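You operate a simulated robot arm through the tools that you are given. There is no shell and no other tool. Be economical: measure what you need, move in short steps, check, and stop when the job is done.

You are at the controls of a simulated robot arm. One attempt, no reset.

## Task
Swap the green disc on the red handle for the yellow one and spin the white nut on tight.
Fine: the green disc goes on the peg of its size.

It is judged by the outcome, as a careful person would: the job done as asked, and still so three seconds after it is handed in. It fails if anything else is knocked over, pushed out of place, dropped, spilled or broken.

## Robot
A 7-joint arm with a two-finger parallel gripper, fixed in place. Base frame: the origin is at the foot of the arm, x ahead of it, y to its left, z up; the work surface is at about z = 0.78. Lengths are in m, angles in degrees, forces in N, time in s.
With the tool pointing down near the work surface it reaches from about 0.2 to 0.74 m from the base axis. Its first joint turns from -166.0 to 166.0 degrees. Payload 1.57 kg.
Tool frame: the origin (TCP) lies between the finger pads and is the grasp point; the fingertips stand 0.03 m ahead of it; z points along the fingers, y is the line along which they close. Largest opening 0.11 m; finger width 0.024, thickness 0.012; the body of the gripper, 0.048 by 0.112 m, starts 0.078 m behind the TCP.
Orientation is that of the tool frame in the base frame, as a unit quaternion [w, x, y, z]. With the fingers straight down and closing along the base's y, the tool's x points along the base's -x, its y along +y and its z along -z.

## Interface
- The arm moves only by the tool apply_moves. Its argument "increments" is a list of rows, each a list of 7 numbers: the shift along the tool's x, y, z in units of 30 mm (1.0 is 30 mm), then the turn, a rotation vector about the tool's x, y, z in units of 8 degrees (1.0 is 8 degrees), then the opening in per cent of the stroke, from 0 (shut) to 100 (fully open). In form: [[dx, dy, dz, wx, wy, wz, jaw], ...]. A call has 1 to 12 rows; each row shifts and turns the commanded pose from where the row before left it, along the tool's axes as they then stand. A call with a number of a shift or a turn outside -1 to 1 is refused whole. Rows are played at 5 a second. More than 0.05 m and 8.6 degrees between two rows, or a gripper value outside its range, and nothing of the call is played. Where a pose cannot be reached the arm comes as near as it can. A force on the tool above 40 N (or 10 N above the force at the start of the call, whichever is more), or a blocked arm, ends the call early, and 0.2 s more pass. Each finger travels about 0.045 m/s and halts on what it meets, pressing with about 34 N; the grip force reading is that of the motor and also rises with nothing between the fingers. The clock runs only during rows and for 0.2 s after the last one: add rows that do not move to give the fingers time. It gives the time, the measured TCP pose, the force on the tool (base axes), the opening and the grip force at its end, in the units of the frame above (readings bear some noise).
- Cameras (640 x 400 px; columns grow to the right, rows downward): "scene" is fixed at [0.2205, -0.4995, 1.4166]; the picture's right is [1.00, 0.06, 0.00], its down [0.02, -0.36, -0.93] and it looks along [-0.05, 0.93, -0.36] (base axes); focal length 325 px, centre (320, 200). "wrist" rides on the gripper at [-0.036, 0, -0.08] in the tool frame; the picture's right is [0.00, -1.00, 0.00], its down [0.97, 0.00, -0.24] and it looks along [0.24, 0.00, 0.97] (tool axes); focal length 218 px, centre (320, 200). There is no depth. A picture from a camera that has moved, and an enlarged one, comes with that camera's place and axes in the base frame and with its lens.
- camera(camera): a new picture of that camera. The clock stands still meanwhile.
- raise_lower(by): slides the trunk up (or, below 0, down) by that many m; the arm rides with it, the base frame stays. It gives what a move gives, with no picture.
- inspect(camera, box): a new picture of the part [left, top, right, bottom] of that camera's present view, enlarged. The clock stands still meanwhile.
- job_done(): hands the job in; it is judged then, once.

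Go step by step. Nothing tells you positions but the pictures and the camera data: compare them with the known pose of the tool, close in by small moves and look again before you grip or let go. The budget is 120 turns and 64 pictures, counting those below and the enlarged ones. Unless the task says otherwise, let go and move clear before handing in.

The tools are called after ">>>" as a command line: name --pt "numbers of a row" for each row, then --argument value for the rest, lists and objects as JSON in quotes. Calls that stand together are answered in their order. apply_moves: Moves the arm, as the interface text tells. Its arguments: {"type":"object","properties":{"increments":{"type":"array","items":{"type":"array","items":{"type":"number"}}}},"required":["increments"]} The other tools are called the same way: raise_lower (by) slides the trunk up or down; camera (camera) takes a picture; inspect (camera, box) takes an enlarged picture of a part of a camera's view; job_done () hands the job in.

At the start:

```text
time_s: 0.0
position: [0.2296, 0.36, 1.2052]
tool_rot: [-0.001, 0.0, 1.0, 0.0]
contact_force: [-0.2, 0.0, 0.0]
grip_width: 0.1099
finger_force: 0.0
trunk travel left (down, up): [-0.525, 0.065]
```

scene: 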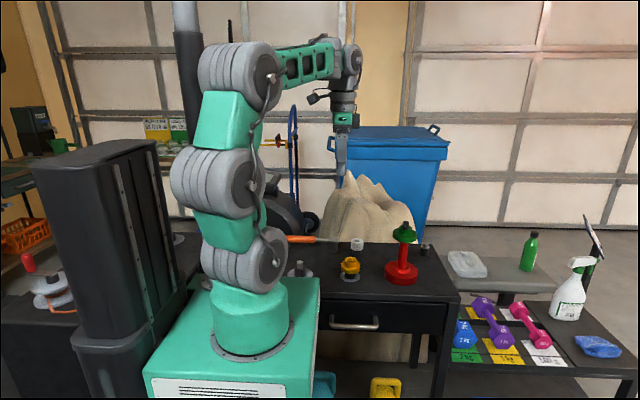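
wrist: 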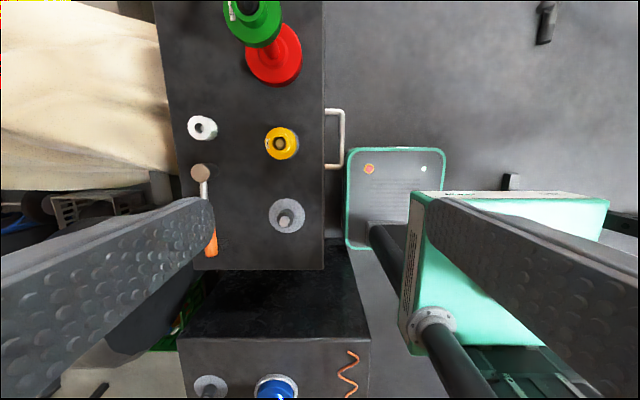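

I see a red stand with a green disc on top, a yellow disc on its own peg, an empty peg and a white nut on the table. I'll enlarge the views to understand the parts first.

>>> inspect --camera "scene" --box '[270, 210, 450, 322]'

>>> inspect --camera "wrist" --box '[160, 0, 360, 125]'

>>> inspect --camera "wrist" --box '[160, 105, 360, 270]'

```text
3.56 times, centred on (360, 266) of scene
camera zoom: at [0.2205, -0.4995, 1.4166], right [1.0, 0.06, 0.0], down [0.02, -0.36, -0.93], along [-0.05, 0.93, -0.36], focal length 1157 px, centre (178, -35)
```

zoom: 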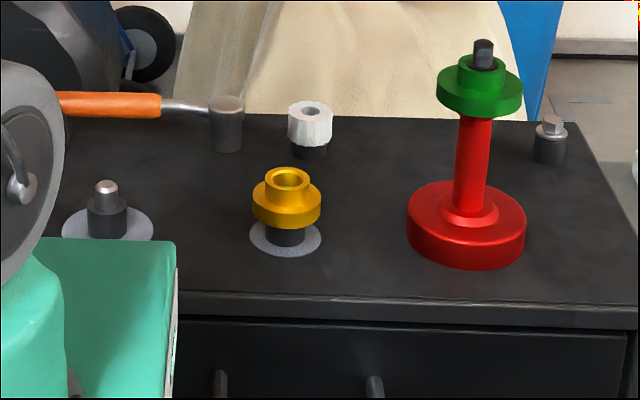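

```text
3.20 times, centred on (260, 62) of wrist
camera zoom: at [0.2653, 0.3596, 1.2875], right [0.0, -1.0, 0.0], down [-0.97, 0.0, 0.24], along [-0.24, 0.0, -0.97], focal length 698 px, centre (512, 640)
```

zoom: 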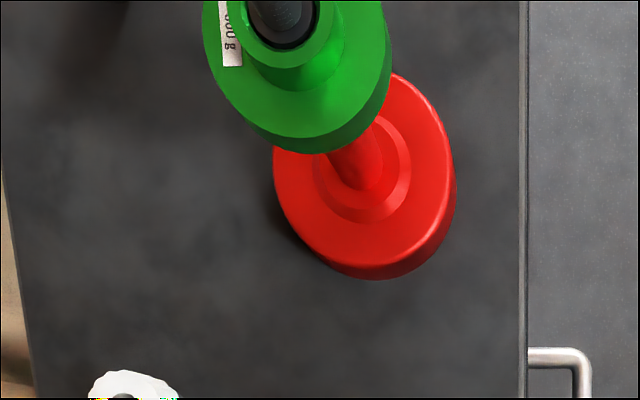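

```text
2.42 times, centred on (260, 188) of wrist
camera zoom: at [0.2653, 0.3596, 1.2875], right [0.0, -1.0, 0.0], down [-0.97, 0.0, 0.24], along [-0.24, 0.0, -0.97], focal length 529 px, centre (466, 230)
```

zoom: 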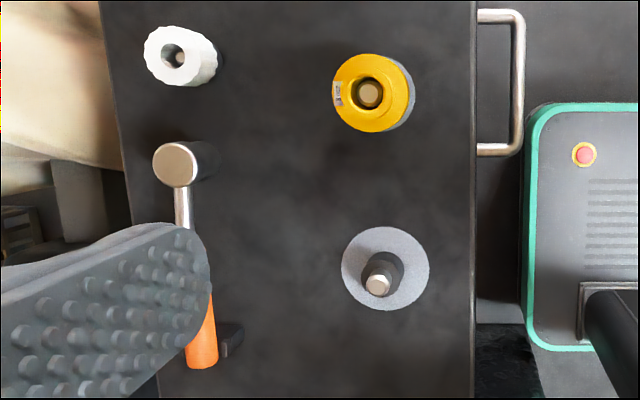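

The green disc sits on top of the red handle (about x 0.44, y 0.44, post top near z 0.99). The yellow disc is on a peg near (0.27, 0.44), the big-ringed empty peg is near (0.10, 0.44), and the nut is near (0.30, 0.61). I'll move above the handle for a closer look.

>>> apply_moves --pt "-0.95 0.36 0 0 0 0 100" --pt "-0.95 0.36 0 0 0 0 100" --pt "-0.95 0.36 0 0 0 0 100" --pt "-0.95 0.36 0 0 0 0 100" --pt "-0.95 0.36 0 0 0 0 100" --pt "-0.95 0.36 0 0 0 0 100" --pt "-0.95 0.36 0 0 0 0 100" --pt "0 0 0 0 0 0 100"

>>> camera --camera "wrist"

>>> camera --camera "scene"

```text
time_s: 1.8
position: [0.4291, 0.4318, 1.207]
tool_rot: [0.0, 0.0, 1.0, 0.0]
contact_force: [-0.8, 0.2, 0.0]
grip_width: 0.1099
finger_force: 0.1
trunk travel left (down, up): [-0.525, 0.065]
```

```text
58 pictures are left
camera wrist: at [0.4654, 0.4314, 1.2885], right [0.0, -1.0, 0.0], down [-0.97, 0.0, 0.24], along [-0.24, 0.0, -0.97], focal length 218 px, centre (320, 200)
```

wrist: 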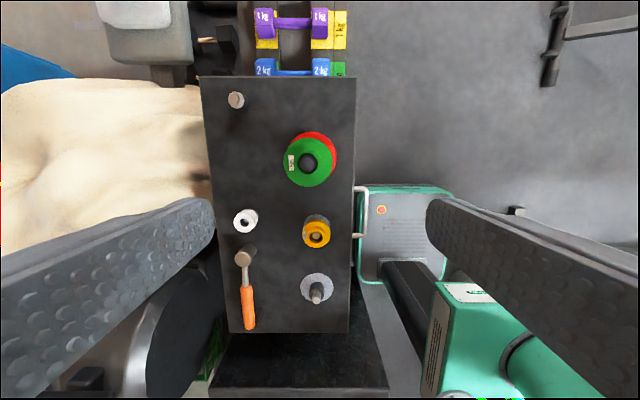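

```text
57 pictures are left
```

scene: 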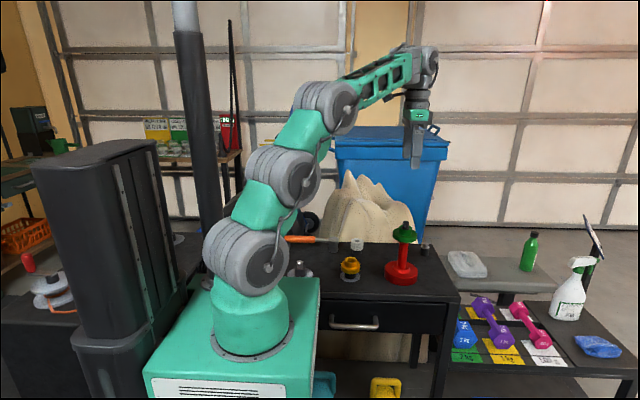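

The handle's axis reads near (0.444, 0.448). I'll centre over it and descend partway to refine.

>>> apply_moves --pt "-0.5 0.5 0.6 0 0 0 100" --pt "0 0 0.8 0 0 0 100" --pt "0 0 0.8 0 0 0 100" --pt "0 0 0.6 0 0 0 100" --pt "0 0 0 0 0 0 100"

>>> camera --camera "wrist"

>>> inspect --camera "scene" --box '[340, 150, 460, 225]'

>>> inspect --camera "scene" --box '[370, 215, 450, 290]'

```text
time_s: 3.0
position: [0.4427, 0.449, 1.1212]
tool_rot: [0.0, -0.001, 1.0, 0.0]
contact_force: [-0.8, -0.3, 0.0]
grip_width: 0.1101
finger_force: 0.2
trunk travel left (down, up): [-0.525, 0.065]
```

```text
56 pictures are left
camera wrist: at [0.4781, 0.4485, 1.204], right [0.0, -1.0, 0.0], down [-0.97, 0.0, 0.24], along [-0.24, 0.0, -0.97], focal length 218 px, centre (320, 200)
```

wrist: 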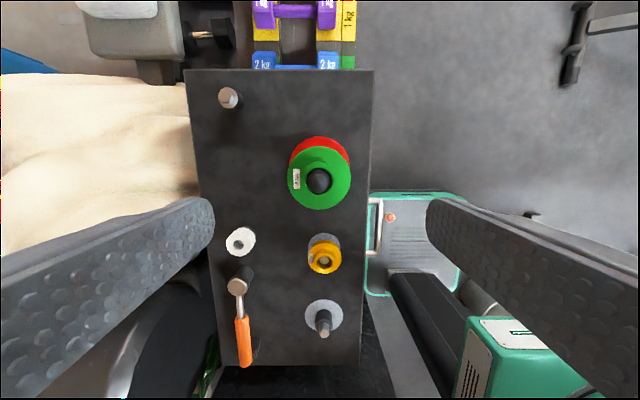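

```text
5.33 times, centred on (400, 188) of scene
camera zoom: at [0.2205, -0.4995, 1.4166], right [1.0, 0.06, 0.0], down [0.02, -0.36, -0.93], along [-0.05, 0.93, -0.36], focal length 1735 px, centre (-107, 267)
```

zoom: 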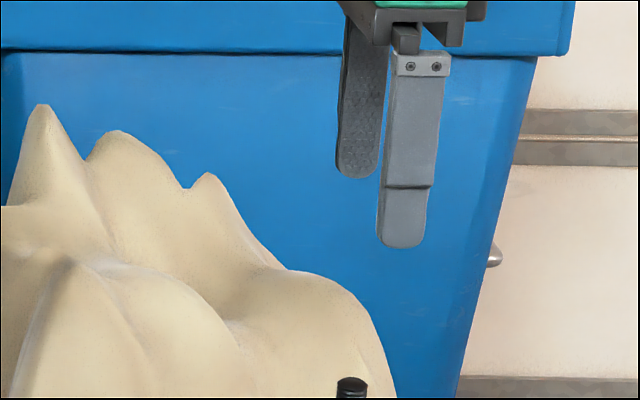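

```text
5.33 times, centred on (410, 252) of scene
camera zoom: at [0.2205, -0.4995, 1.4166], right [1.0, 0.06, 0.0], down [0.02, -0.36, -0.93], along [-0.05, 0.93, -0.36], focal length 1735 px, centre (-160, -80)
```

zoom: 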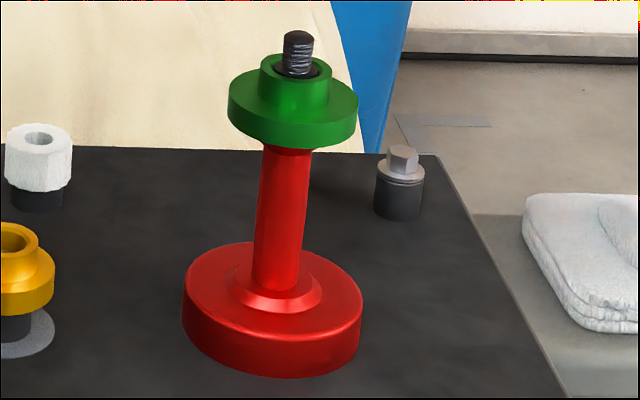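

The post is threaded with the green hub just below it: flange about z 0.928–0.943, hub up to about 0.961, post top 0.983. My x and y are already centred, so I'll descend straight down to just above hub-grip height.

>>> apply_moves --pt "0 0 0.8 0 0 0 100" --pt "0 0 0.8 0 0 0 100" --pt "0 0 0.8 0 0 0 100" --pt "0 0 0.8 0 0 0 100" --pt "0 0 0.8 0 0 0 100" --pt "0 0 0.35 0 0 0 80" --pt "0 0 0 0 0 0 70"

>>> inspect --camera "scene" --box '[370, 180, 450, 230]'

>>> camera --camera "wrist"

```text
time_s: 4.6
position: [0.4434, 0.4496, 0.99]
tool_rot: [0.0, 0.0, 1.0, 0.0]
contact_force: [-1.1, -0.2, 0.5]
grip_width: 0.0768
finger_force: 0.1
trunk travel left (down, up): [-0.525, 0.065]
```

```text
8.00 times, centred on (410, 205) of scene
camera zoom: at [0.2205, -0.4995, 1.4166], right [1.0, 0.06, 0.0], down [0.02, -0.36, -0.93], along [-0.05, 0.93, -0.36], focal length 2603 px, centre (-400, 160)
```

zoom: 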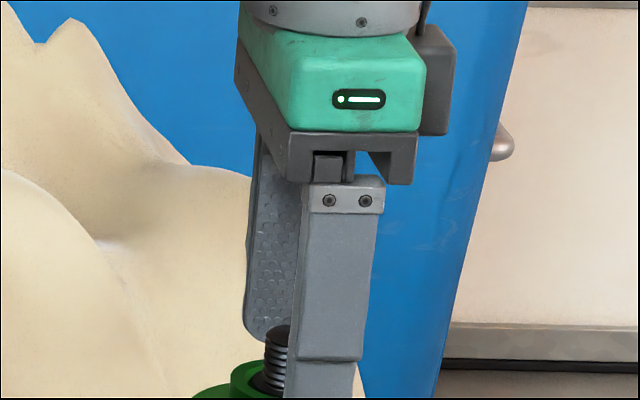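

```text
52 pictures are left
camera wrist: at [0.479, 0.4496, 1.072], right [0.0, -1.0, 0.0], down [-0.97, 0.0, 0.24], along [-0.24, 0.0, -0.97], focal length 218 px, centre (320, 200)
```

wrist: 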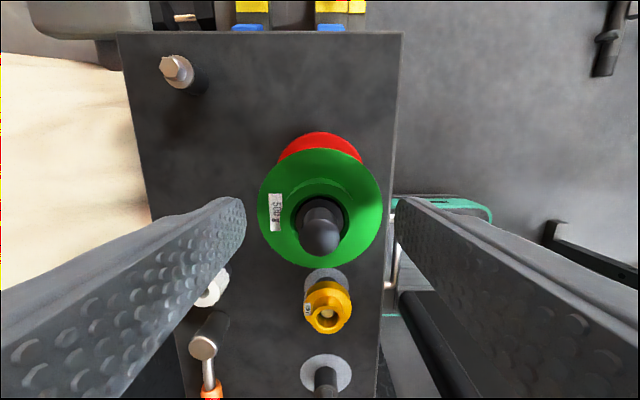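

Centred well. I'll go down the last 12 mm and check the fingertip height against the flange.

>>> apply_moves --pt "0 0 0.4 0 0 0 65" --pt "0 0 0 0 0 0 55" --pt "0 0 0 0 0 0 50"

>>> inspect --camera "scene" --box '[370, 210, 450, 260]'

```text
time_s: 5.4
position: [0.4425, 0.4492, 0.9782]
tool_rot: [0.0, 0.0, 1.0, -0.001]
contact_force: [0.7, -0.9, 0.3]
grip_width: 0.0552
finger_force: 0.1
trunk travel left (down, up): [-0.525, 0.065]
```

```text
8.00 times, centred on (410, 235) of scene
camera zoom: at [0.2205, -0.4995, 1.4166], right [1.0, 0.06, 0.0], down [0.02, -0.36, -0.93], along [-0.05, 0.93, -0.36], focal length 2603 px, centre (-400, -80)
```

zoom: 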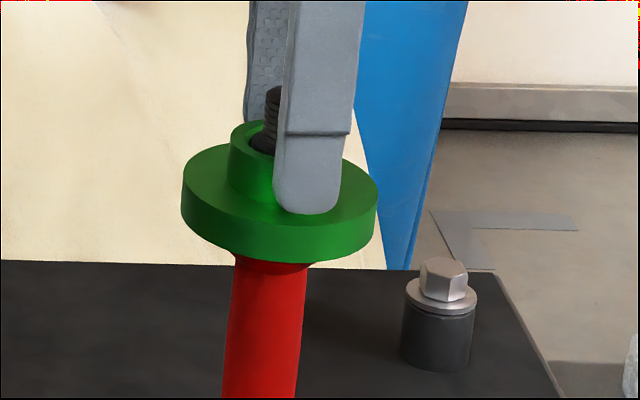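

The fingertips straddle the hub, a few millimetres above the flange. I'll lower 2 mm more and close.

>>> apply_moves --pt "0 0 0.07 0 0 0 50" --pt "0 0 0 0 0 0 30" --pt "0 0 0 0 0 0 10" --pt "0 0 0 0 0 0 0" --pt "0 0 0 0 0 0 0"

```text
time_s: 6.6
position: [0.4433, 0.4497, 0.9773]
tool_rot: [0.0, 0.001, 1.0, 0.0]
contact_force: [-1.1, -2.2, 0.6]
grip_width: 0.0417
finger_force: 33.3
trunk travel left (down, up): [-0.525, 0.065]
```

Gripped the hub at 42 mm. Lifting gently.

>>> apply_moves --pt "0 0 -0.2 0 0 0 0" --pt "0 0 -0.3 0 0 0 0" --pt "0 0 -0.3 0 0 0 0" --pt "0 0 -0.4 0 0 0 0" --pt "0 0 -0.4 0 0 0 0" --pt "0 0 0 0 0 0 0"

>>> inspect --camera "scene" --box '[360, 190, 456, 290]'

```text
time_s: 8.0
position: [0.4447, 0.4497, 1.0264]
tool_rot: [0.0, 0.001, 1.0, 0.0]
contact_force: [0.2, -0.4, -5.1]
grip_width: 0.0416
finger_force: 34.3
trunk travel left (down, up): [-0.525, 0.065]
```

```text
4.00 times, centred on (408, 240) of scene
camera zoom: at [0.2205, -0.4995, 1.4166], right [1.0, 0.06, 0.0], down [0.02, -0.36, -0.93], along [-0.05, 0.93, -0.36], focal length 1301 px, centre (-32, 40)
```

zoom: 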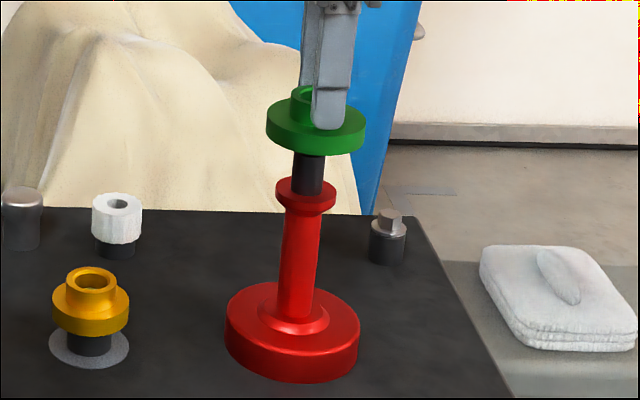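

The green disc is free and level. I'll raise it clear of the post and carry it toward the empty peg.

>>> apply_moves --pt "0 0 -0.8 0 0 0 0" --pt "0 0 -0.8 0 0 0 0" --pt "0 0 -0.8 0 0 0 0" --pt "0.8 0 0 0 0 0 0" --pt "0.8 0 0 0 0 0 0" --pt "0.8 0 0 0 0 0 0" --pt "0.8 0 0 0 0 0 0" --pt "0.8 0 0 0 0 0 0" --pt "0.8 0 0 0 0 0 0" --pt "0.8 0 0 0 0 0 0" --pt "0.8 0 0 0 0 0 0" --pt "0 0 0 0 0 0 0"

>>> camera --camera "wrist"

```text
time_s: 10.6
position: [0.251, 0.4498, 1.0953]
tool_rot: [0.001, 0.001, 1.0, 0.001]
contact_force: [-1.0, -0.3, -4.4]
grip_width: 0.0416
finger_force: 34.2
trunk travel left (down, up): [-0.525, 0.065]
```

```text
49 pictures are left
camera wrist: at [0.2864, 0.4494, 1.1769], right [0.0, -1.0, 0.0], down [-0.97, 0.0, 0.24], along [-0.24, 0.0, -0.97], focal length 218 px, centre (320, 200)
```

wrist: 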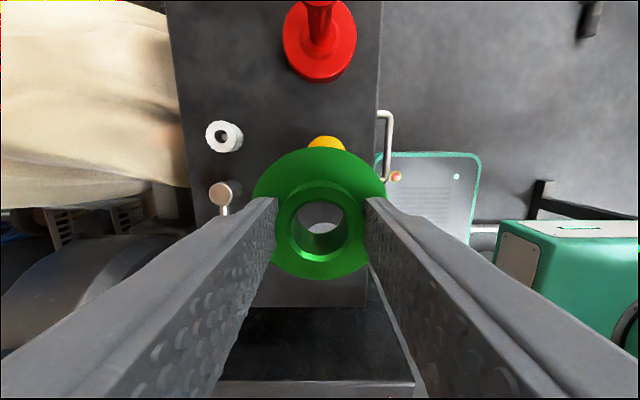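

The camera looks through the bore. I take the empty peg to be at about (0.101, 0.4415), top near z 0.83. I'll go above it at a safe height and look.

>>> apply_moves --pt "0.84 -0.05 0 0 0 0 0" --pt "0.84 -0.05 0 0 0 0 0" --pt "0.84 -0.05 0 0 0 0 0" --pt "0.84 -0.05 0 0 0 0 0" --pt "0.84 -0.04 0 0 0 0 0" --pt "0.8 -0.04 0 0 0 0 0" --pt "0 0 0.8 0 0 0 0" --pt "0 0 0.8 0 0 0 0" --pt "0 0 0.8 0 0 0 0" --pt "0 0 0.8 0 0 0 0" --pt "0 0 0.8 0 0 0 0" --pt "0 0 0 0 0 0 0"

>>> camera --camera "wrist"

>>> camera --camera "scene"

```text
time_s: 13.2
position: [0.1009, 0.4435, 0.9797]
tool_rot: [0.0, 0.0, 1.0, 0.0]
contact_force: [0.4, 0.7, -5.0]
grip_width: 0.0417
finger_force: 34.1
trunk travel left (down, up): [-0.525, 0.065]
```

```text
48 pictures are left
camera wrist: at [0.1372, 0.4426, 1.0608], right [0.0, -1.0, 0.0], down [-0.97, 0.0, 0.24], along [-0.24, 0.0, -0.97], focal length 218 px, centre (320, 200)
```

wrist: 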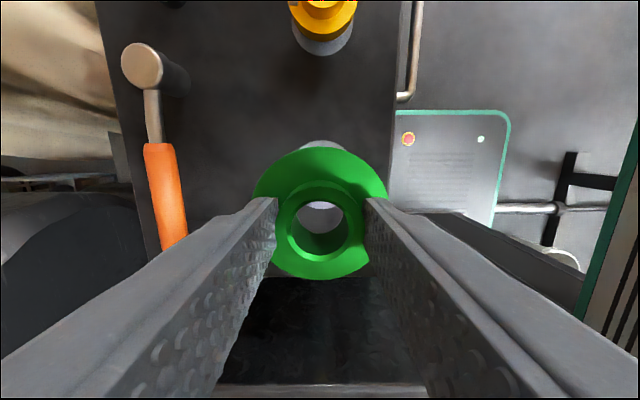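

```text
47 pictures are left
```

scene: 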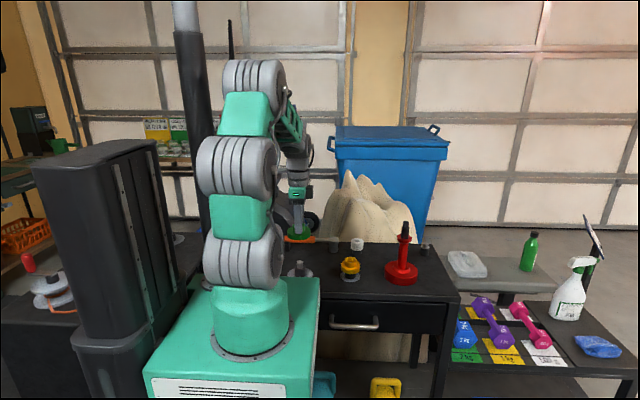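

The view is partially useful; I'll enlarge both to check alignment between disc and peg.

>>> inspect --camera "scene" --box '[264, 215, 344, 290]'

>>> inspect --camera "wrist" --box '[240, 130, 400, 290]'

```text
5.33 times, centred on (304, 252) of scene
camera zoom: at [0.2205, -0.4995, 1.4166], right [1.0, 0.06, 0.0], down [0.02, -0.36, -0.93], along [-0.05, 0.93, -0.36], focal length 1735 px, centre (405, -80)
```

zoom: 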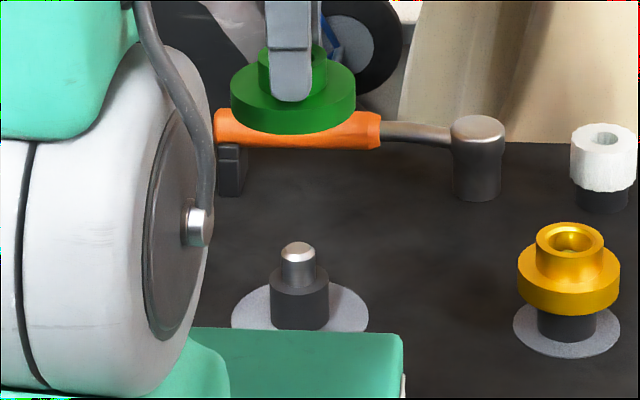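

```text
2.50 times, centred on (320, 210) of wrist
camera zoom: at [0.1372, 0.4426, 1.0608], right [0.0, -1.0, 0.0], down [-0.97, 0.0, 0.24], along [-0.24, 0.0, -0.97], focal length 546 px, centre (320, 175)
```

zoom: 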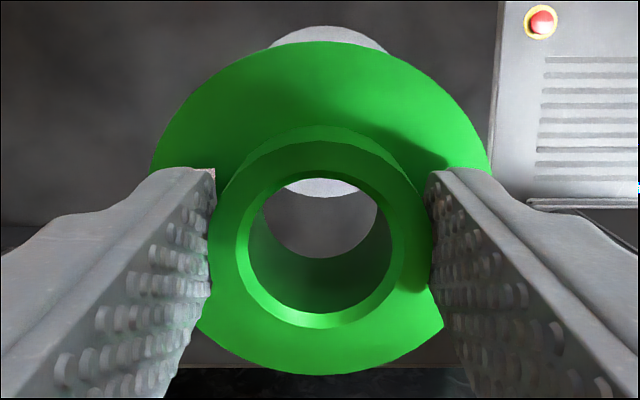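

Disc and peg agree in x within about a millimetre, and the peg looks about 2 mm toward −y. I'll correct and lower to just above the peg tip.

>>> apply_moves --pt "0 -0.08 0 0 0 0 0" --pt "0 0 0.7 0 0 0 0" --pt "0 0 0.7 0 0 0 0" --pt "0 0 0.7 0 0 0 0" --pt "0 0 0.7 0 0 0 0" --pt "0 0 0 0 0 0 0"

>>> inspect --camera "scene" --box '[264, 215, 344, 290]'

>>> inspect --camera "wrist" --box '[240, 130, 400, 290]'

```text
time_s: 14.6
position: [0.1009, 0.438, 0.8941]
tool_rot: [0.0, 0.0, 1.0, -0.001]
contact_force: [0.1, 0.4, -5.6]
grip_width: 0.0416
finger_force: 34.1
trunk travel left (down, up): [-0.525, 0.065]
```

```text
5.33 times, centred on (304, 252) of scene
camera zoom: at [0.2205, -0.4995, 1.4166], right [1.0, 0.06, 0.0], down [0.02, -0.36, -0.93], along [-0.05, 0.93, -0.36], focal length 1735 px, centre (405, -80)
```

zoom: 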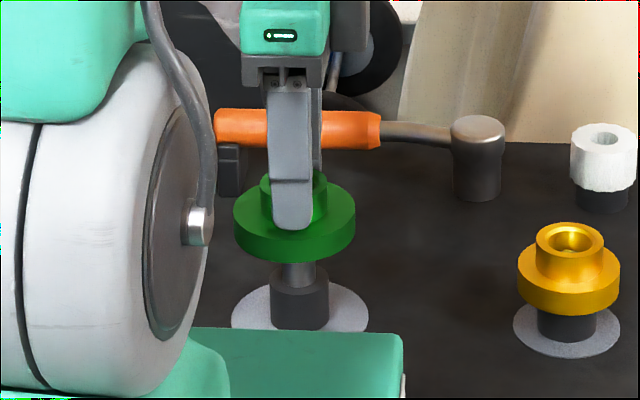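

```text
2.50 times, centred on (320, 210) of wrist
camera zoom: at [0.1365, 0.4386, 0.9758], right [0.0, -1.0, 0.0], down [-0.97, 0.0, 0.24], along [-0.24, 0.0, -0.97], focal length 546 px, centre (320, 175)
```

zoom: 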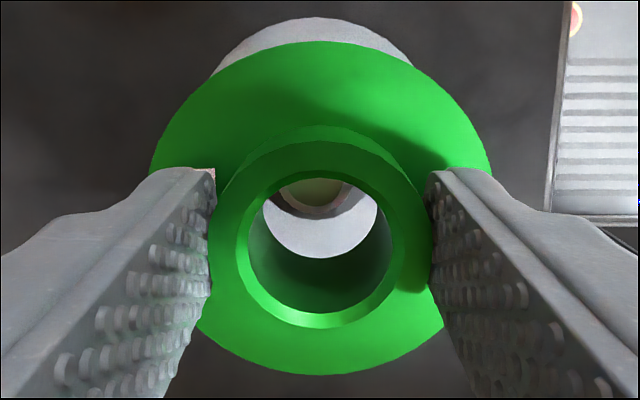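

The pin is visible inside the bore, about 1 mm toward +y of centre. I'll nudge and lower slowly while watching the force.

>>> apply_moves --pt "0 0.04 0 0 0 0 0" --pt "0 0 0.25 0 0 0 0" --pt "0 0 0.25 0 0 0 0" --pt "0 0 0.25 0 0 0 0" --pt "0 0 0 0 0 0 0"

>>> inspect --camera "wrist" --box '[240, 130, 400, 290]'

```text
time_s: 15.8
position: [0.1018, 0.4405, 0.8701]
tool_rot: [0.0, 0.0, 1.0, 0.0]
contact_force: [0.1, -0.7, -4.7]
grip_width: 0.0413
finger_force: 33.8
trunk travel left (down, up): [-0.525, 0.065]
```

```text
2.50 times, centred on (320, 210) of wrist
camera zoom: at [0.1377, 0.4409, 0.9515], right [0.0, -1.0, 0.0], down [-0.97, 0.0, 0.24], along [-0.24, 0.0, -0.97], focal length 546 px, centre (320, 175)
```

zoom: 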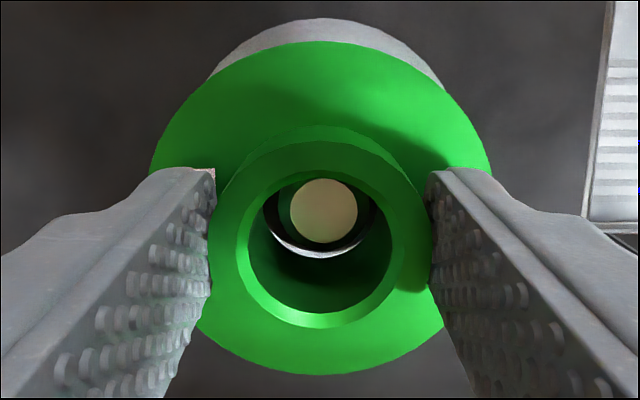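

The pin is inside the bore, well centred. I'll continue down until it seats.

>>> apply_moves --pt "0 -0.02 0.15 0 0 0 0" --pt "0 0 0.1 0 0 0 0" --pt "0 0 0.07 0 0 0 0" --pt "0 0 0 0 0 0 0"

>>> inspect --camera "scene" --box '[264, 215, 344, 290]'

```text
time_s: 16.8
position: [0.1009, 0.4418, 0.8606]
tool_rot: [0.0, 0.0, 1.0, 0.0]
contact_force: [-0.3, -0.7, -5.0]
grip_width: 0.0415
finger_force: 33.6
trunk travel left (down, up): [-0.525, 0.065]
```

```text
5.33 times, centred on (304, 252) of scene
camera zoom: at [0.2205, -0.4995, 1.4166], right [1.0, 0.06, 0.0], down [0.02, -0.36, -0.93], along [-0.05, 0.93, -0.36], focal length 1735 px, centre (405, -80)
```

zoom: 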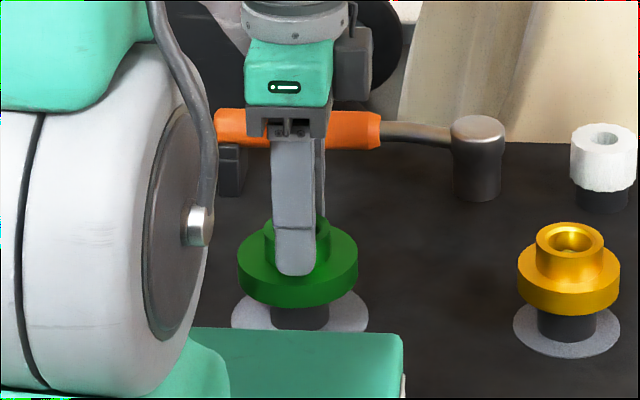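

Still hanging freely at full weight, so I'll keep lowering in small steps.

>>> apply_moves --pt "0 0 0.07 0 0 0 0" --pt "0 0 0.05 0 0 0 0" --pt "0 0 0 0 0 0 0"

```text
time_s: 17.6
position: [0.101, 0.4412, 0.8569]
tool_rot: [0.0, 0.001, 1.0, 0.002]
contact_force: [-3.5, 0.4, 12.6]
grip_width: 0.0415
finger_force: 34.1
trunk travel left (down, up): [-0.525, 0.065]
```

Contact: the load has gone from −5 to +12.6 N, so the disc is resting on its shoulder. I'll look before releasing.

>>> inspect --camera "scene" --box '[264, 215, 344, 290]'

>>> inspect --camera "wrist" --box '[240, 130, 400, 290]'

```text
5.33 times, centred on (304, 252) of scene
camera zoom: at [0.2205, -0.4995, 1.4166], right [1.0, 0.06, 0.0], down [0.02, -0.36, -0.93], along [-0.05, 0.93, -0.36], focal length 1735 px, centre (405, -80)
```

zoom: 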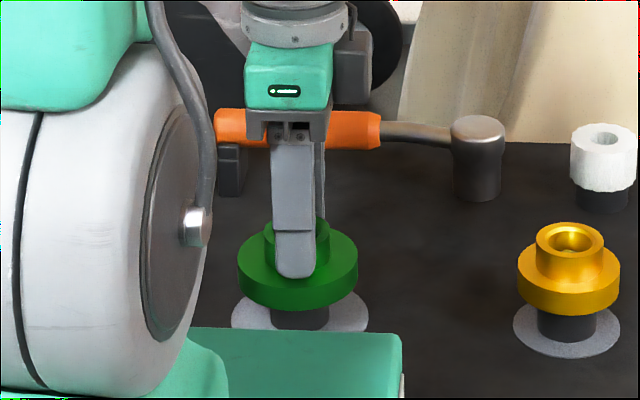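

```text
2.50 times, centred on (320, 210) of wrist
camera zoom: at [0.1375, 0.4411, 0.9401], right [0.0, -1.0, 0.0], down [-0.97, 0.0, 0.24], along [-0.24, 0.0, -0.97], focal length 546 px, centre (320, 175)
```

zoom: 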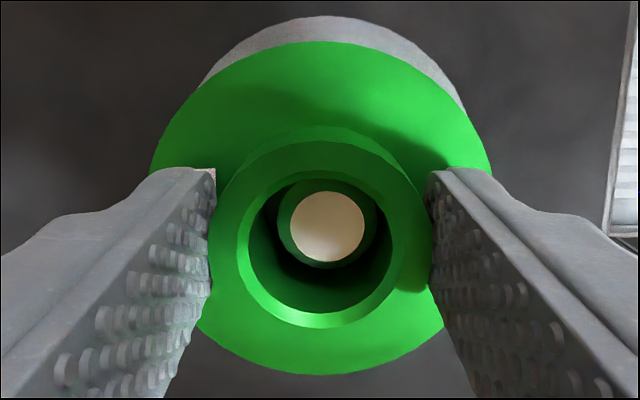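

It sits on the shoulder with the pin centred. I'll open, rise straight up, and head over the yellow disc.

>>> apply_moves --pt "0 0 -0.05 0 0 0 10" --pt "0 0 0 0 0 0 45" --pt "0 0 0 0 0 0 65" --pt "0 0 0 0 0 0 65" --pt "0 0 -0.5 0 0 0 65" --pt "0 0 -0.8 0 0 0 65" --pt "0 0 -0.8 0 0 0 65" --pt "-0.9 0 -0.6 0 0 0 80" --pt "-0.9 0 -0.6 0 0 0 100" --pt "-0.9 0 0 0 0 0 100" --pt "-0.9 0 0 0 0 0 100" --pt "-0.9 0 0 0 0 0 100"

>>> apply_moves --pt "-0.9 0 0 0 0 0 100" --pt "-0.4 0 0 0 0 0 100" --pt "0 0 0 0 0 0 100"

>>> camera --camera "wrist"

>>> inspect --camera "scene" --box '[264, 205, 424, 305]'

```text
time_s: 20.2
position: [0.2392, 0.4386, 0.9584]
tool_rot: [0.0, 0.0, 1.0, -0.001]
contact_force: [-0.3, 0.6, 0.6]
grip_width: 0.11
finger_force: 0.0
trunk travel left (down, up): [-0.525, 0.065]
```

```text
time_s: 21.0
position: [0.2773, 0.4391, 0.9564]
tool_rot: [0.0, 0.0, 1.0, 0.0]
contact_force: [-0.2, 0.3, 0.2]
grip_width: 0.1103
finger_force: 0.0
trunk travel left (down, up): [-0.525, 0.065]
```

```text
38 pictures are left
camera wrist: at [0.3127, 0.4393, 1.0387], right [0.0, -1.0, 0.0], down [-0.97, 0.0, 0.24], along [-0.24, 0.0, -0.97], focal length 218 px, centre (320, 200)
```

wrist: 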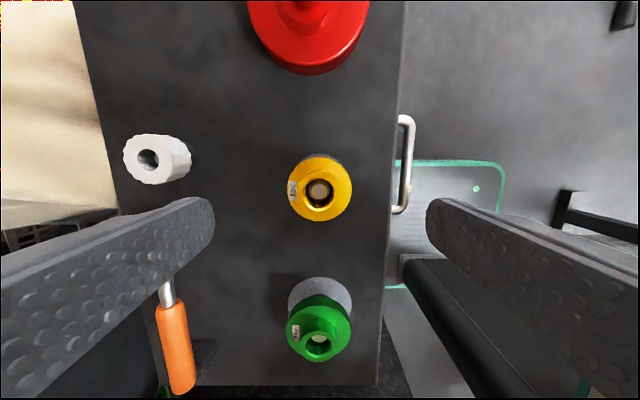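

```text
4.00 times, centred on (344, 255) of scene
camera zoom: at [0.2205, -0.4995, 1.4166], right [1.0, 0.06, 0.0], down [0.02, -0.36, -0.93], along [-0.05, 0.93, -0.36], focal length 1301 px, centre (224, -20)
```

zoom: 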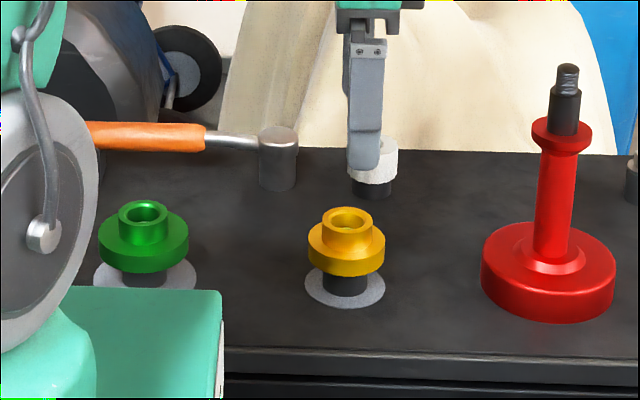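

Green is seated properly on the big-ring peg. The yellow disc's axis is near (0.271, 0.4395); I'll shift 6 mm and descend to just above its hub.

>>> apply_moves --pt "0.19 0 0.5 0 0 0 90" --pt "0 0 0.8 0 0 0 80" --pt "0 0 0.8 0 0 0 70" --pt "0 0 0.6 0 0 0 60" --pt "0 0 0 0 0 0 55"

>>> camera --camera "wrist"

>>> inspect --camera "scene" --box '[310, 225, 390, 285]'

```text
time_s: 22.2
position: [0.2706, 0.4382, 0.8759]
tool_rot: [-0.001, 0.0, 1.0, 0.0]
contact_force: [0.5, -0.4, 0.1]
grip_width: 0.0603
finger_force: 0.0
trunk travel left (down, up): [-0.525, 0.065]
```

```text
36 pictures are left
camera wrist: at [0.3067, 0.4382, 0.958], right [0.0, -1.0, 0.0], down [-0.97, 0.0, 0.24], along [-0.24, 0.0, -0.97], focal length 218 px, centre (320, 200)
```

wrist: 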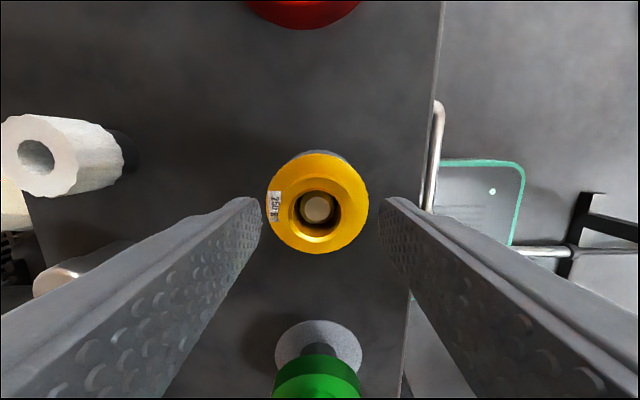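

```text
6.67 times, centred on (350, 255) of scene
camera zoom: at [0.2205, -0.4995, 1.4166], right [1.0, 0.06, 0.0], down [0.02, -0.36, -0.93], along [-0.05, 0.93, -0.36], focal length 2169 px, centre (120, -167)
```

zoom: 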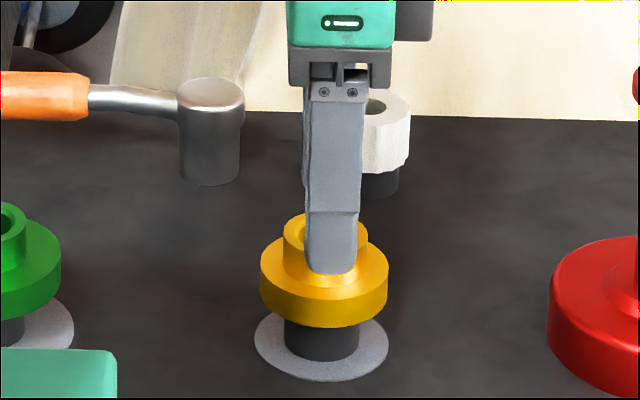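

Aligned. The flange top is near z 0.821 and the hub top near 0.845, so I'll lower 20 mm and close on the hub.

>>> apply_moves --pt "0 0.02 0.35 0 0 0 55" --pt "0 0 0.32 0 0 0 50" --pt "0 0 0 0 0 0 30" --pt "0 0 0 0 0 0 10" --pt "0 0 0 0 0 0 0" --pt "0 0 0 0 0 0 0"

>>> inspect --camera "scene" --box '[310, 225, 390, 285]'

```text
time_s: 23.6
position: [0.2699, 0.4419, 0.8578]
tool_rot: [0.0, 0.0, 1.0, 0.0]
contact_force: [1.2, 0.1, 0.9]
grip_width: 0.0413
finger_force: 34.0
trunk travel left (down, up): [-0.525, 0.065]
```

```text
6.67 times, centred on (350, 255) of scene
camera zoom: at [0.2205, -0.4995, 1.4166], right [1.0, 0.06, 0.0], down [0.02, -0.36, -0.93], along [-0.05, 0.93, -0.36], focal length 2169 px, centre (120, -167)
```

zoom: 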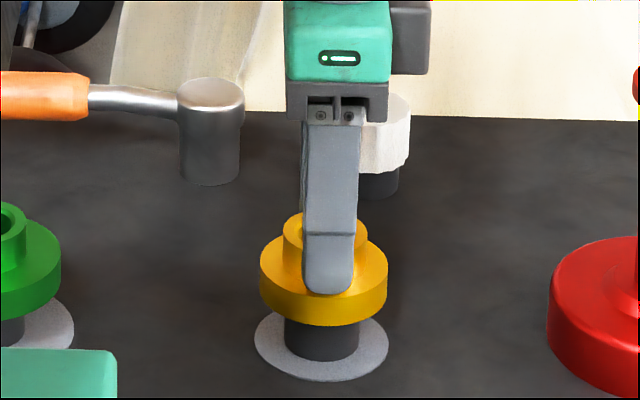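

Held at 41 mm. Lifting high before carrying it to the handle.

>>> apply_moves --pt "0 0 -0.3 0 0 0 0" --pt "0 0 -0.5 0 0 0 0" --pt "0 0 -0.8 0 0 0 0" --pt "0 0 -0.8 0 0 0 0" --pt "0 0 -0.8 0 0 0 0" --pt "0 0 -0.8 0 0 0 0" --pt "0 0 -0.8 0 0 0 0" --pt "0 0 -0.8 0 0 0 0" --pt "0 0 -0.8 0 0 0 0" --pt "0 0 -0.8 0 0 0 0" --pt "0 0 -0.4 0 0 0 0" --pt "0 0 0 0 0 0 0"

>>> apply_moves --pt "-0.8 0.04 0 0 0 0 0" --pt "-0.8 0.04 0 0 0 0 0" --pt "-0.8 0.04 0 0 0 0 0" --pt "-0.8 0.04 0 0 0 0 0" --pt "-0.8 0.04 0 0 0 0 0" --pt "-0.8 0.04 0 0 0 0 0" --pt "-0.8 0.02 0 0 0 0 0" --pt "-0.15 0 0 0 0 0 0" --pt "0 0 0 0 0 0 0" --pt "0 0 0 0 0 0 0"

>>> inspect --camera "wrist" --box '[240, 130, 400, 290]'

>>> inspect --camera "scene" --box '[364, 170, 444, 230]'

```text
time_s: 26.2
position: [0.2696, 0.4408, 1.0827]
tool_rot: [0.0, 0.0, 1.0, 0.0]
contact_force: [0.5, -0.2, -1.9]
grip_width: 0.0413
finger_force: 33.4
trunk travel left (down, up): [-0.525, 0.065]
```

```text
time_s: 28.4
position: [0.4442, 0.4479, 1.0858]
tool_rot: [0.0, 0.0, 1.0, 0.0]
contact_force: [-0.4, 0.2, -3.4]
grip_width: 0.0414
finger_force: 33.8
trunk travel left (down, up): [-0.525, 0.065]
```

```text
2.50 times, centred on (320, 210) of wrist
camera zoom: at [0.4797, 0.4479, 1.1673], right [0.0, -1.0, 0.0], down [-0.97, 0.0, 0.24], along [-0.24, 0.0, -0.97], focal length 546 px, centre (320, 175)
```

zoom: 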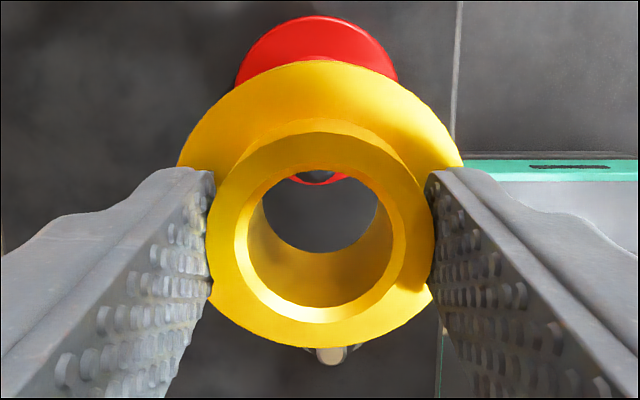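

```text
6.67 times, centred on (404, 200) of scene
camera zoom: at [0.2205, -0.4995, 1.4166], right [1.0, 0.06, 0.0], down [0.02, -0.36, -0.93], along [-0.05, 0.93, -0.36], focal length 2169 px, centre (-240, 200)
```

zoom: 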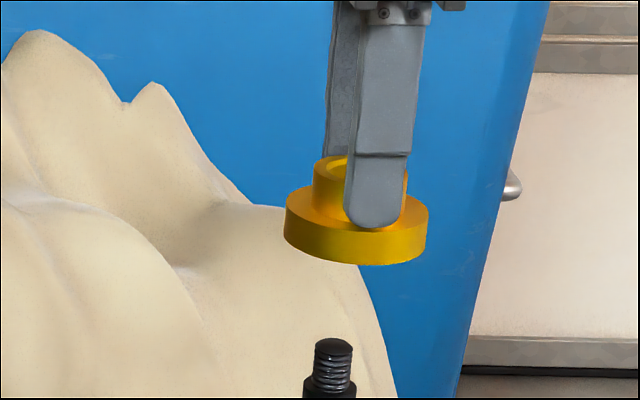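

High above the post. I'll descend 38 mm so I can see the post's end through the bore and centre it.

>>> apply_moves --pt "0 0 0.6 0 0 0 0" --pt "0 0 0.6 0 0 0 0" --pt "0 0 0 0 0 0 0" --pt "0 0 0 0 0 0 0"

>>> inspect --camera "wrist" --box '[240, 130, 400, 290]'

>>> inspect --camera "scene" --box '[364, 190, 444, 250]'

```text
time_s: 29.4
position: [0.4429, 0.4474, 1.0494]
tool_rot: [-0.001, -0.001, 1.0, 0.0]
contact_force: [-0.2, 0.3, -1.3]
grip_width: 0.0411
finger_force: 33.8
trunk travel left (down, up): [-0.525, 0.065]
```

```text
2.50 times, centred on (320, 210) of wrist
camera zoom: at [0.4789, 0.4467, 1.1304], right [0.0, -1.0, 0.0], down [-0.97, 0.0, 0.24], along [-0.24, 0.0, -0.97], focal length 546 px, centre (320, 175)
```

zoom: 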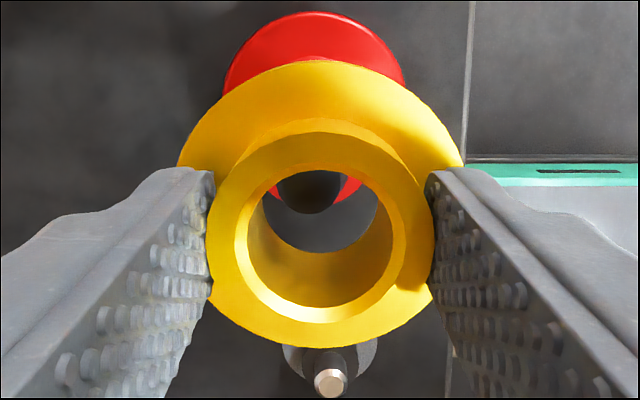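

```text
6.67 times, centred on (404, 220) of scene
camera zoom: at [0.2205, -0.4995, 1.4166], right [1.0, 0.06, 0.0], down [0.02, -0.36, -0.93], along [-0.05, 0.93, -0.36], focal length 2169 px, centre (-240, 67)
```

zoom: 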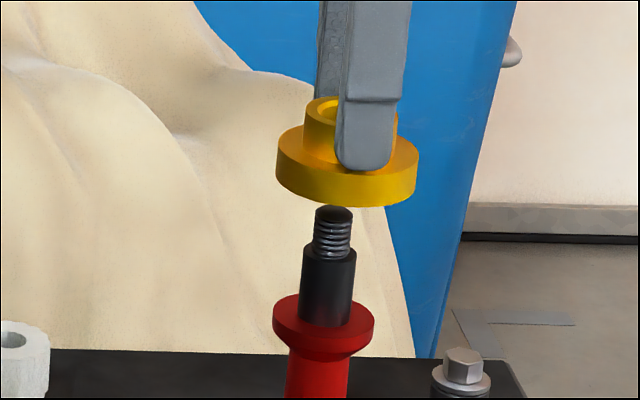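

The post appears about 3 mm toward −x and 2.5 mm toward +y of the bore, and both cameras agree. I'll correct and lower slightly.

>>> apply_moves --pt "0.1 0.083 0 0 0 0 0" --pt "0 0 0.35 0 0 0 0" --pt "0 0 0 0 0 0 0" --pt "0 0 0 0 0 0 0"

>>> inspect --camera "wrist" --box '[240, 130, 400, 290]'

>>> inspect --camera "scene" --box '[364, 190, 444, 250]'

```text
time_s: 30.4
position: [0.4402, 0.4504, 1.039]
tool_rot: [0.0, 0.0, 1.0, 0.0]
contact_force: [-0.1, 0.6, -2.2]
grip_width: 0.0411
finger_force: 34.3
trunk travel left (down, up): [-0.525, 0.065]
```

```text
2.50 times, centred on (320, 210) of wrist
camera zoom: at [0.4748, 0.4504, 1.12], right [0.0, -1.0, 0.0], down [-0.97, 0.0, 0.24], along [-0.24, 0.0, -0.97], focal length 546 px, centre (320, 175)
```

zoom: 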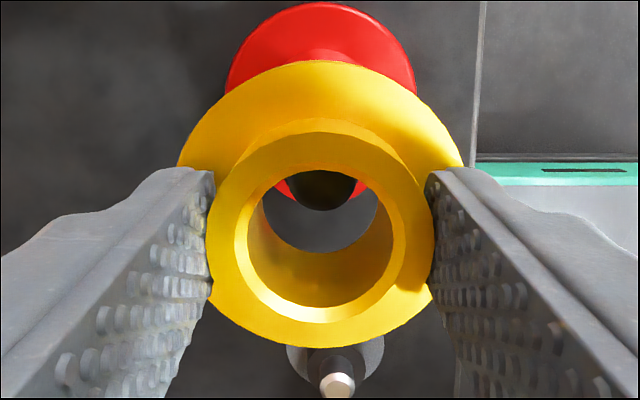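

```text
6.67 times, centred on (404, 220) of scene
camera zoom: at [0.2205, -0.4995, 1.4166], right [1.0, 0.06, 0.0], down [0.02, -0.36, -0.93], along [-0.05, 0.93, -0.36], focal length 2169 px, centre (-240, 67)
```

zoom: 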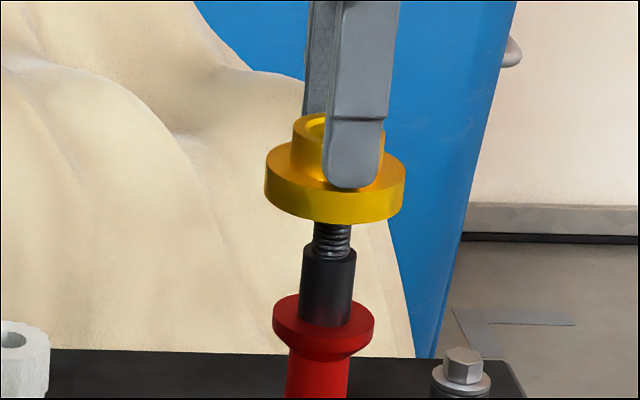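

Now centred in both views. I'll lower over the threads and check again.

>>> apply_moves --pt "0 0 0.3 0 0 0 0" --pt "0 0 0.3 0 0 0 0" --pt "0 0 0 0 0 0 0" --pt "0 0 0 0 0 0 0"

>>> inspect --camera "wrist" --box '[240, 130, 400, 290]'

>>> inspect --camera "scene" --box '[364, 190, 444, 250]'

```text
time_s: 31.4
position: [0.4402, 0.4497, 1.0202]
tool_rot: [0.0, 0.001, 1.0, 0.0]
contact_force: [-0.5, 0.0, -2.3]
grip_width: 0.0412
finger_force: 33.8
trunk travel left (down, up): [-0.525, 0.065]
```

```text
2.50 times, centred on (320, 210) of wrist
camera zoom: at [0.4754, 0.4499, 1.1009], right [0.0, -1.0, 0.0], down [-0.97, 0.0, 0.24], along [-0.24, 0.0, -0.97], focal length 546 px, centre (320, 175)
```

zoom: 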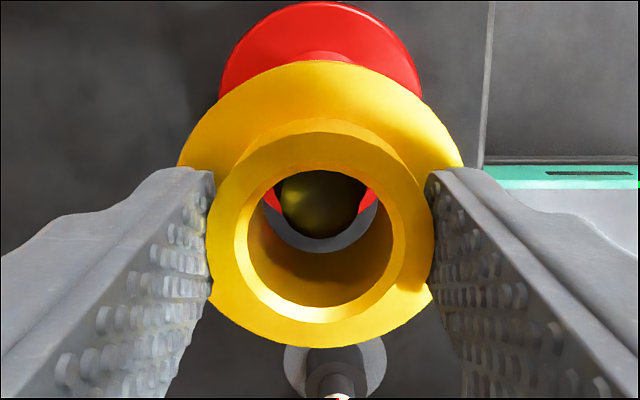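

```text
6.67 times, centred on (404, 220) of scene
camera zoom: at [0.2205, -0.4995, 1.4166], right [1.0, 0.06, 0.0], down [0.02, -0.36, -0.93], along [-0.05, 0.93, -0.36], focal length 2169 px, centre (-240, 67)
```

zoom: 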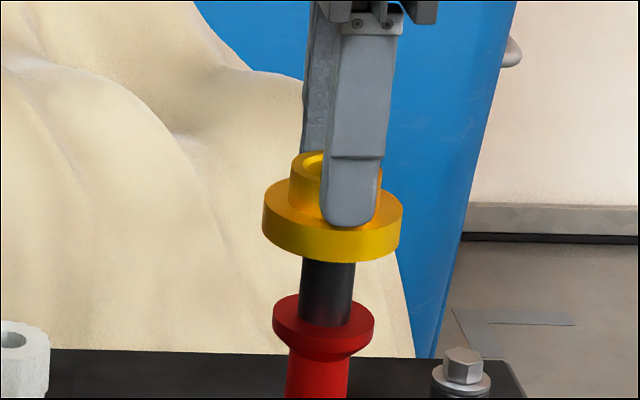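

Nearly centred, with maybe 1 mm residual toward +x. I'll trim it and lower gently onto the plain shank.

>>> apply_moves --pt "0.025 0 0.1 0 0 0 0" --pt "0 0 0.15 0 0 0 0" --pt "0 0 0.15 0 0 0 0" --pt "0 0 0 0 0 0 0"

>>> inspect --camera "wrist" --box '[240, 130, 400, 290]'

```text
time_s: 32.4
position: [0.4379, 0.451, 1.0071]
tool_rot: [0.001, 0.0, 1.0, 0.0]
contact_force: [-0.6, 0.4, -2.7]
grip_width: 0.0415
finger_force: 33.9
trunk travel left (down, up): [-0.525, 0.065]
```

```text
2.50 times, centred on (320, 210) of wrist
camera zoom: at [0.4742, 0.4507, 1.0893], right [0.0, -1.0, 0.0], down [-0.97, 0.0, 0.24], along [-0.24, 0.0, -0.97], focal length 546 px, centre (320, 175)
```

zoom: 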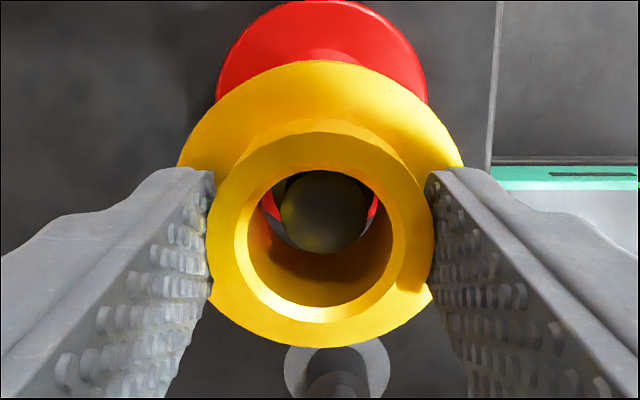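

No contact force and still centred. Continuing down.

>>> apply_moves --pt "0 0 0.15 0 0 0 0" --pt "0 0 0.15 0 0 0 0" --pt "0 0 0.15 0 0 0 0" --pt "0 0 0 0 0 0 0"

>>> inspect --camera "scene" --box '[364, 190, 444, 250]'

```text
time_s: 33.4
position: [0.4388, 0.4504, 0.995]
tool_rot: [0.0, 0.001, 1.0, 0.0]
contact_force: [3.6, -0.2, -1.0]
grip_width: 0.041
finger_force: 34.6
trunk travel left (down, up): [-0.525, 0.065]
```

```text
6.67 times, centred on (404, 220) of scene
camera zoom: at [0.2205, -0.4995, 1.4166], right [1.0, 0.06, 0.0], down [0.02, -0.36, -0.93], along [-0.05, 0.93, -0.36], focal length 2169 px, centre (-240, 67)
```

zoom: 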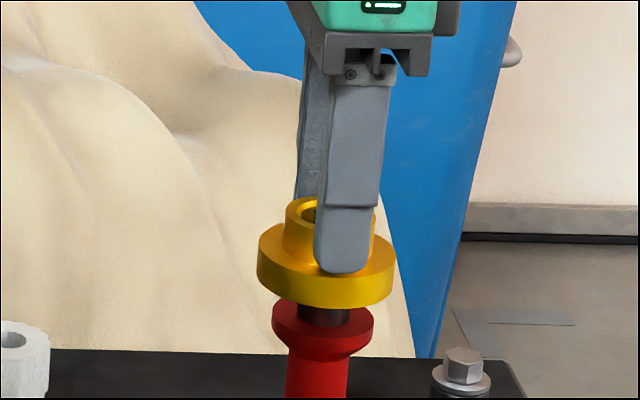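

A light sideways contact of 3.6 N in +x means it needs about 0.7 mm back toward +x. I'll trim and continue down.

>>> apply_moves --pt "-0.025 0 0 0 0 0 0" --pt "0 0 0.15 0 0 0 0" --pt "0 0 0.15 0 0 0 0" --pt "0 0 0 0 0 0 0"

```text
time_s: 34.4
position: [0.4391, 0.451, 0.9858]
tool_rot: [0.0, 0.0, 1.0, 0.0]
contact_force: [-0.2, 0.1, -2.6]
grip_width: 0.0414
finger_force: 34.1
trunk travel left (down, up): [-0.525, 0.065]
```

Sliding freely. I'll lower the last few millimetres to contact.

>>> apply_moves --pt "0 0 0.1 0 0 0 0" --pt "0 0 0.08 0 0 0 0" --pt "0 0 0.05 0 0 0 0" --pt "0 0 0 0 0 0 0"

```text
time_s: 35.4
position: [0.4406, 0.4506, 0.9789]
tool_rot: [0.0, 0.0, 1.0, 0.001]
contact_force: [-0.6, -0.3, -2.8]
grip_width: 0.0414
finger_force: 34.3
trunk travel left (down, up): [-0.525, 0.065]
```

>>> apply_moves --pt "0 0 0.06 0 0 0 0" --pt "0 0 0.04 0 0 0 0" --pt "0 0 0 0 0 0 0"

>>> inspect --camera "scene" --box '[364, 200, 444, 260]'

```text
time_s: 36.2
position: [0.4382, 0.4498, 0.9779]
tool_rot: [0.001, 0.0, 1.0, -0.001]
contact_force: [-0.7, -0.5, -0.9]
grip_width: 0.0411
finger_force: 33.8
trunk travel left (down, up): [-0.525, 0.065]
```

```text
6.67 times, centred on (404, 230) of scene
camera zoom: at [0.2205, -0.4995, 1.4166], right [1.0, 0.06, 0.0], down [0.02, -0.36, -0.93], along [-0.05, 0.93, -0.36], focal length 2169 px, centre (-240, 0)
```

zoom: 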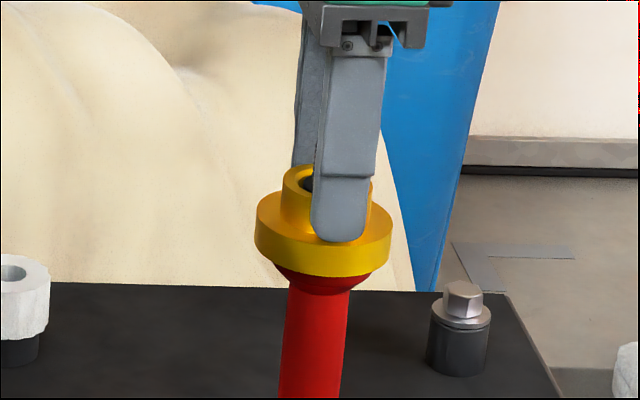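

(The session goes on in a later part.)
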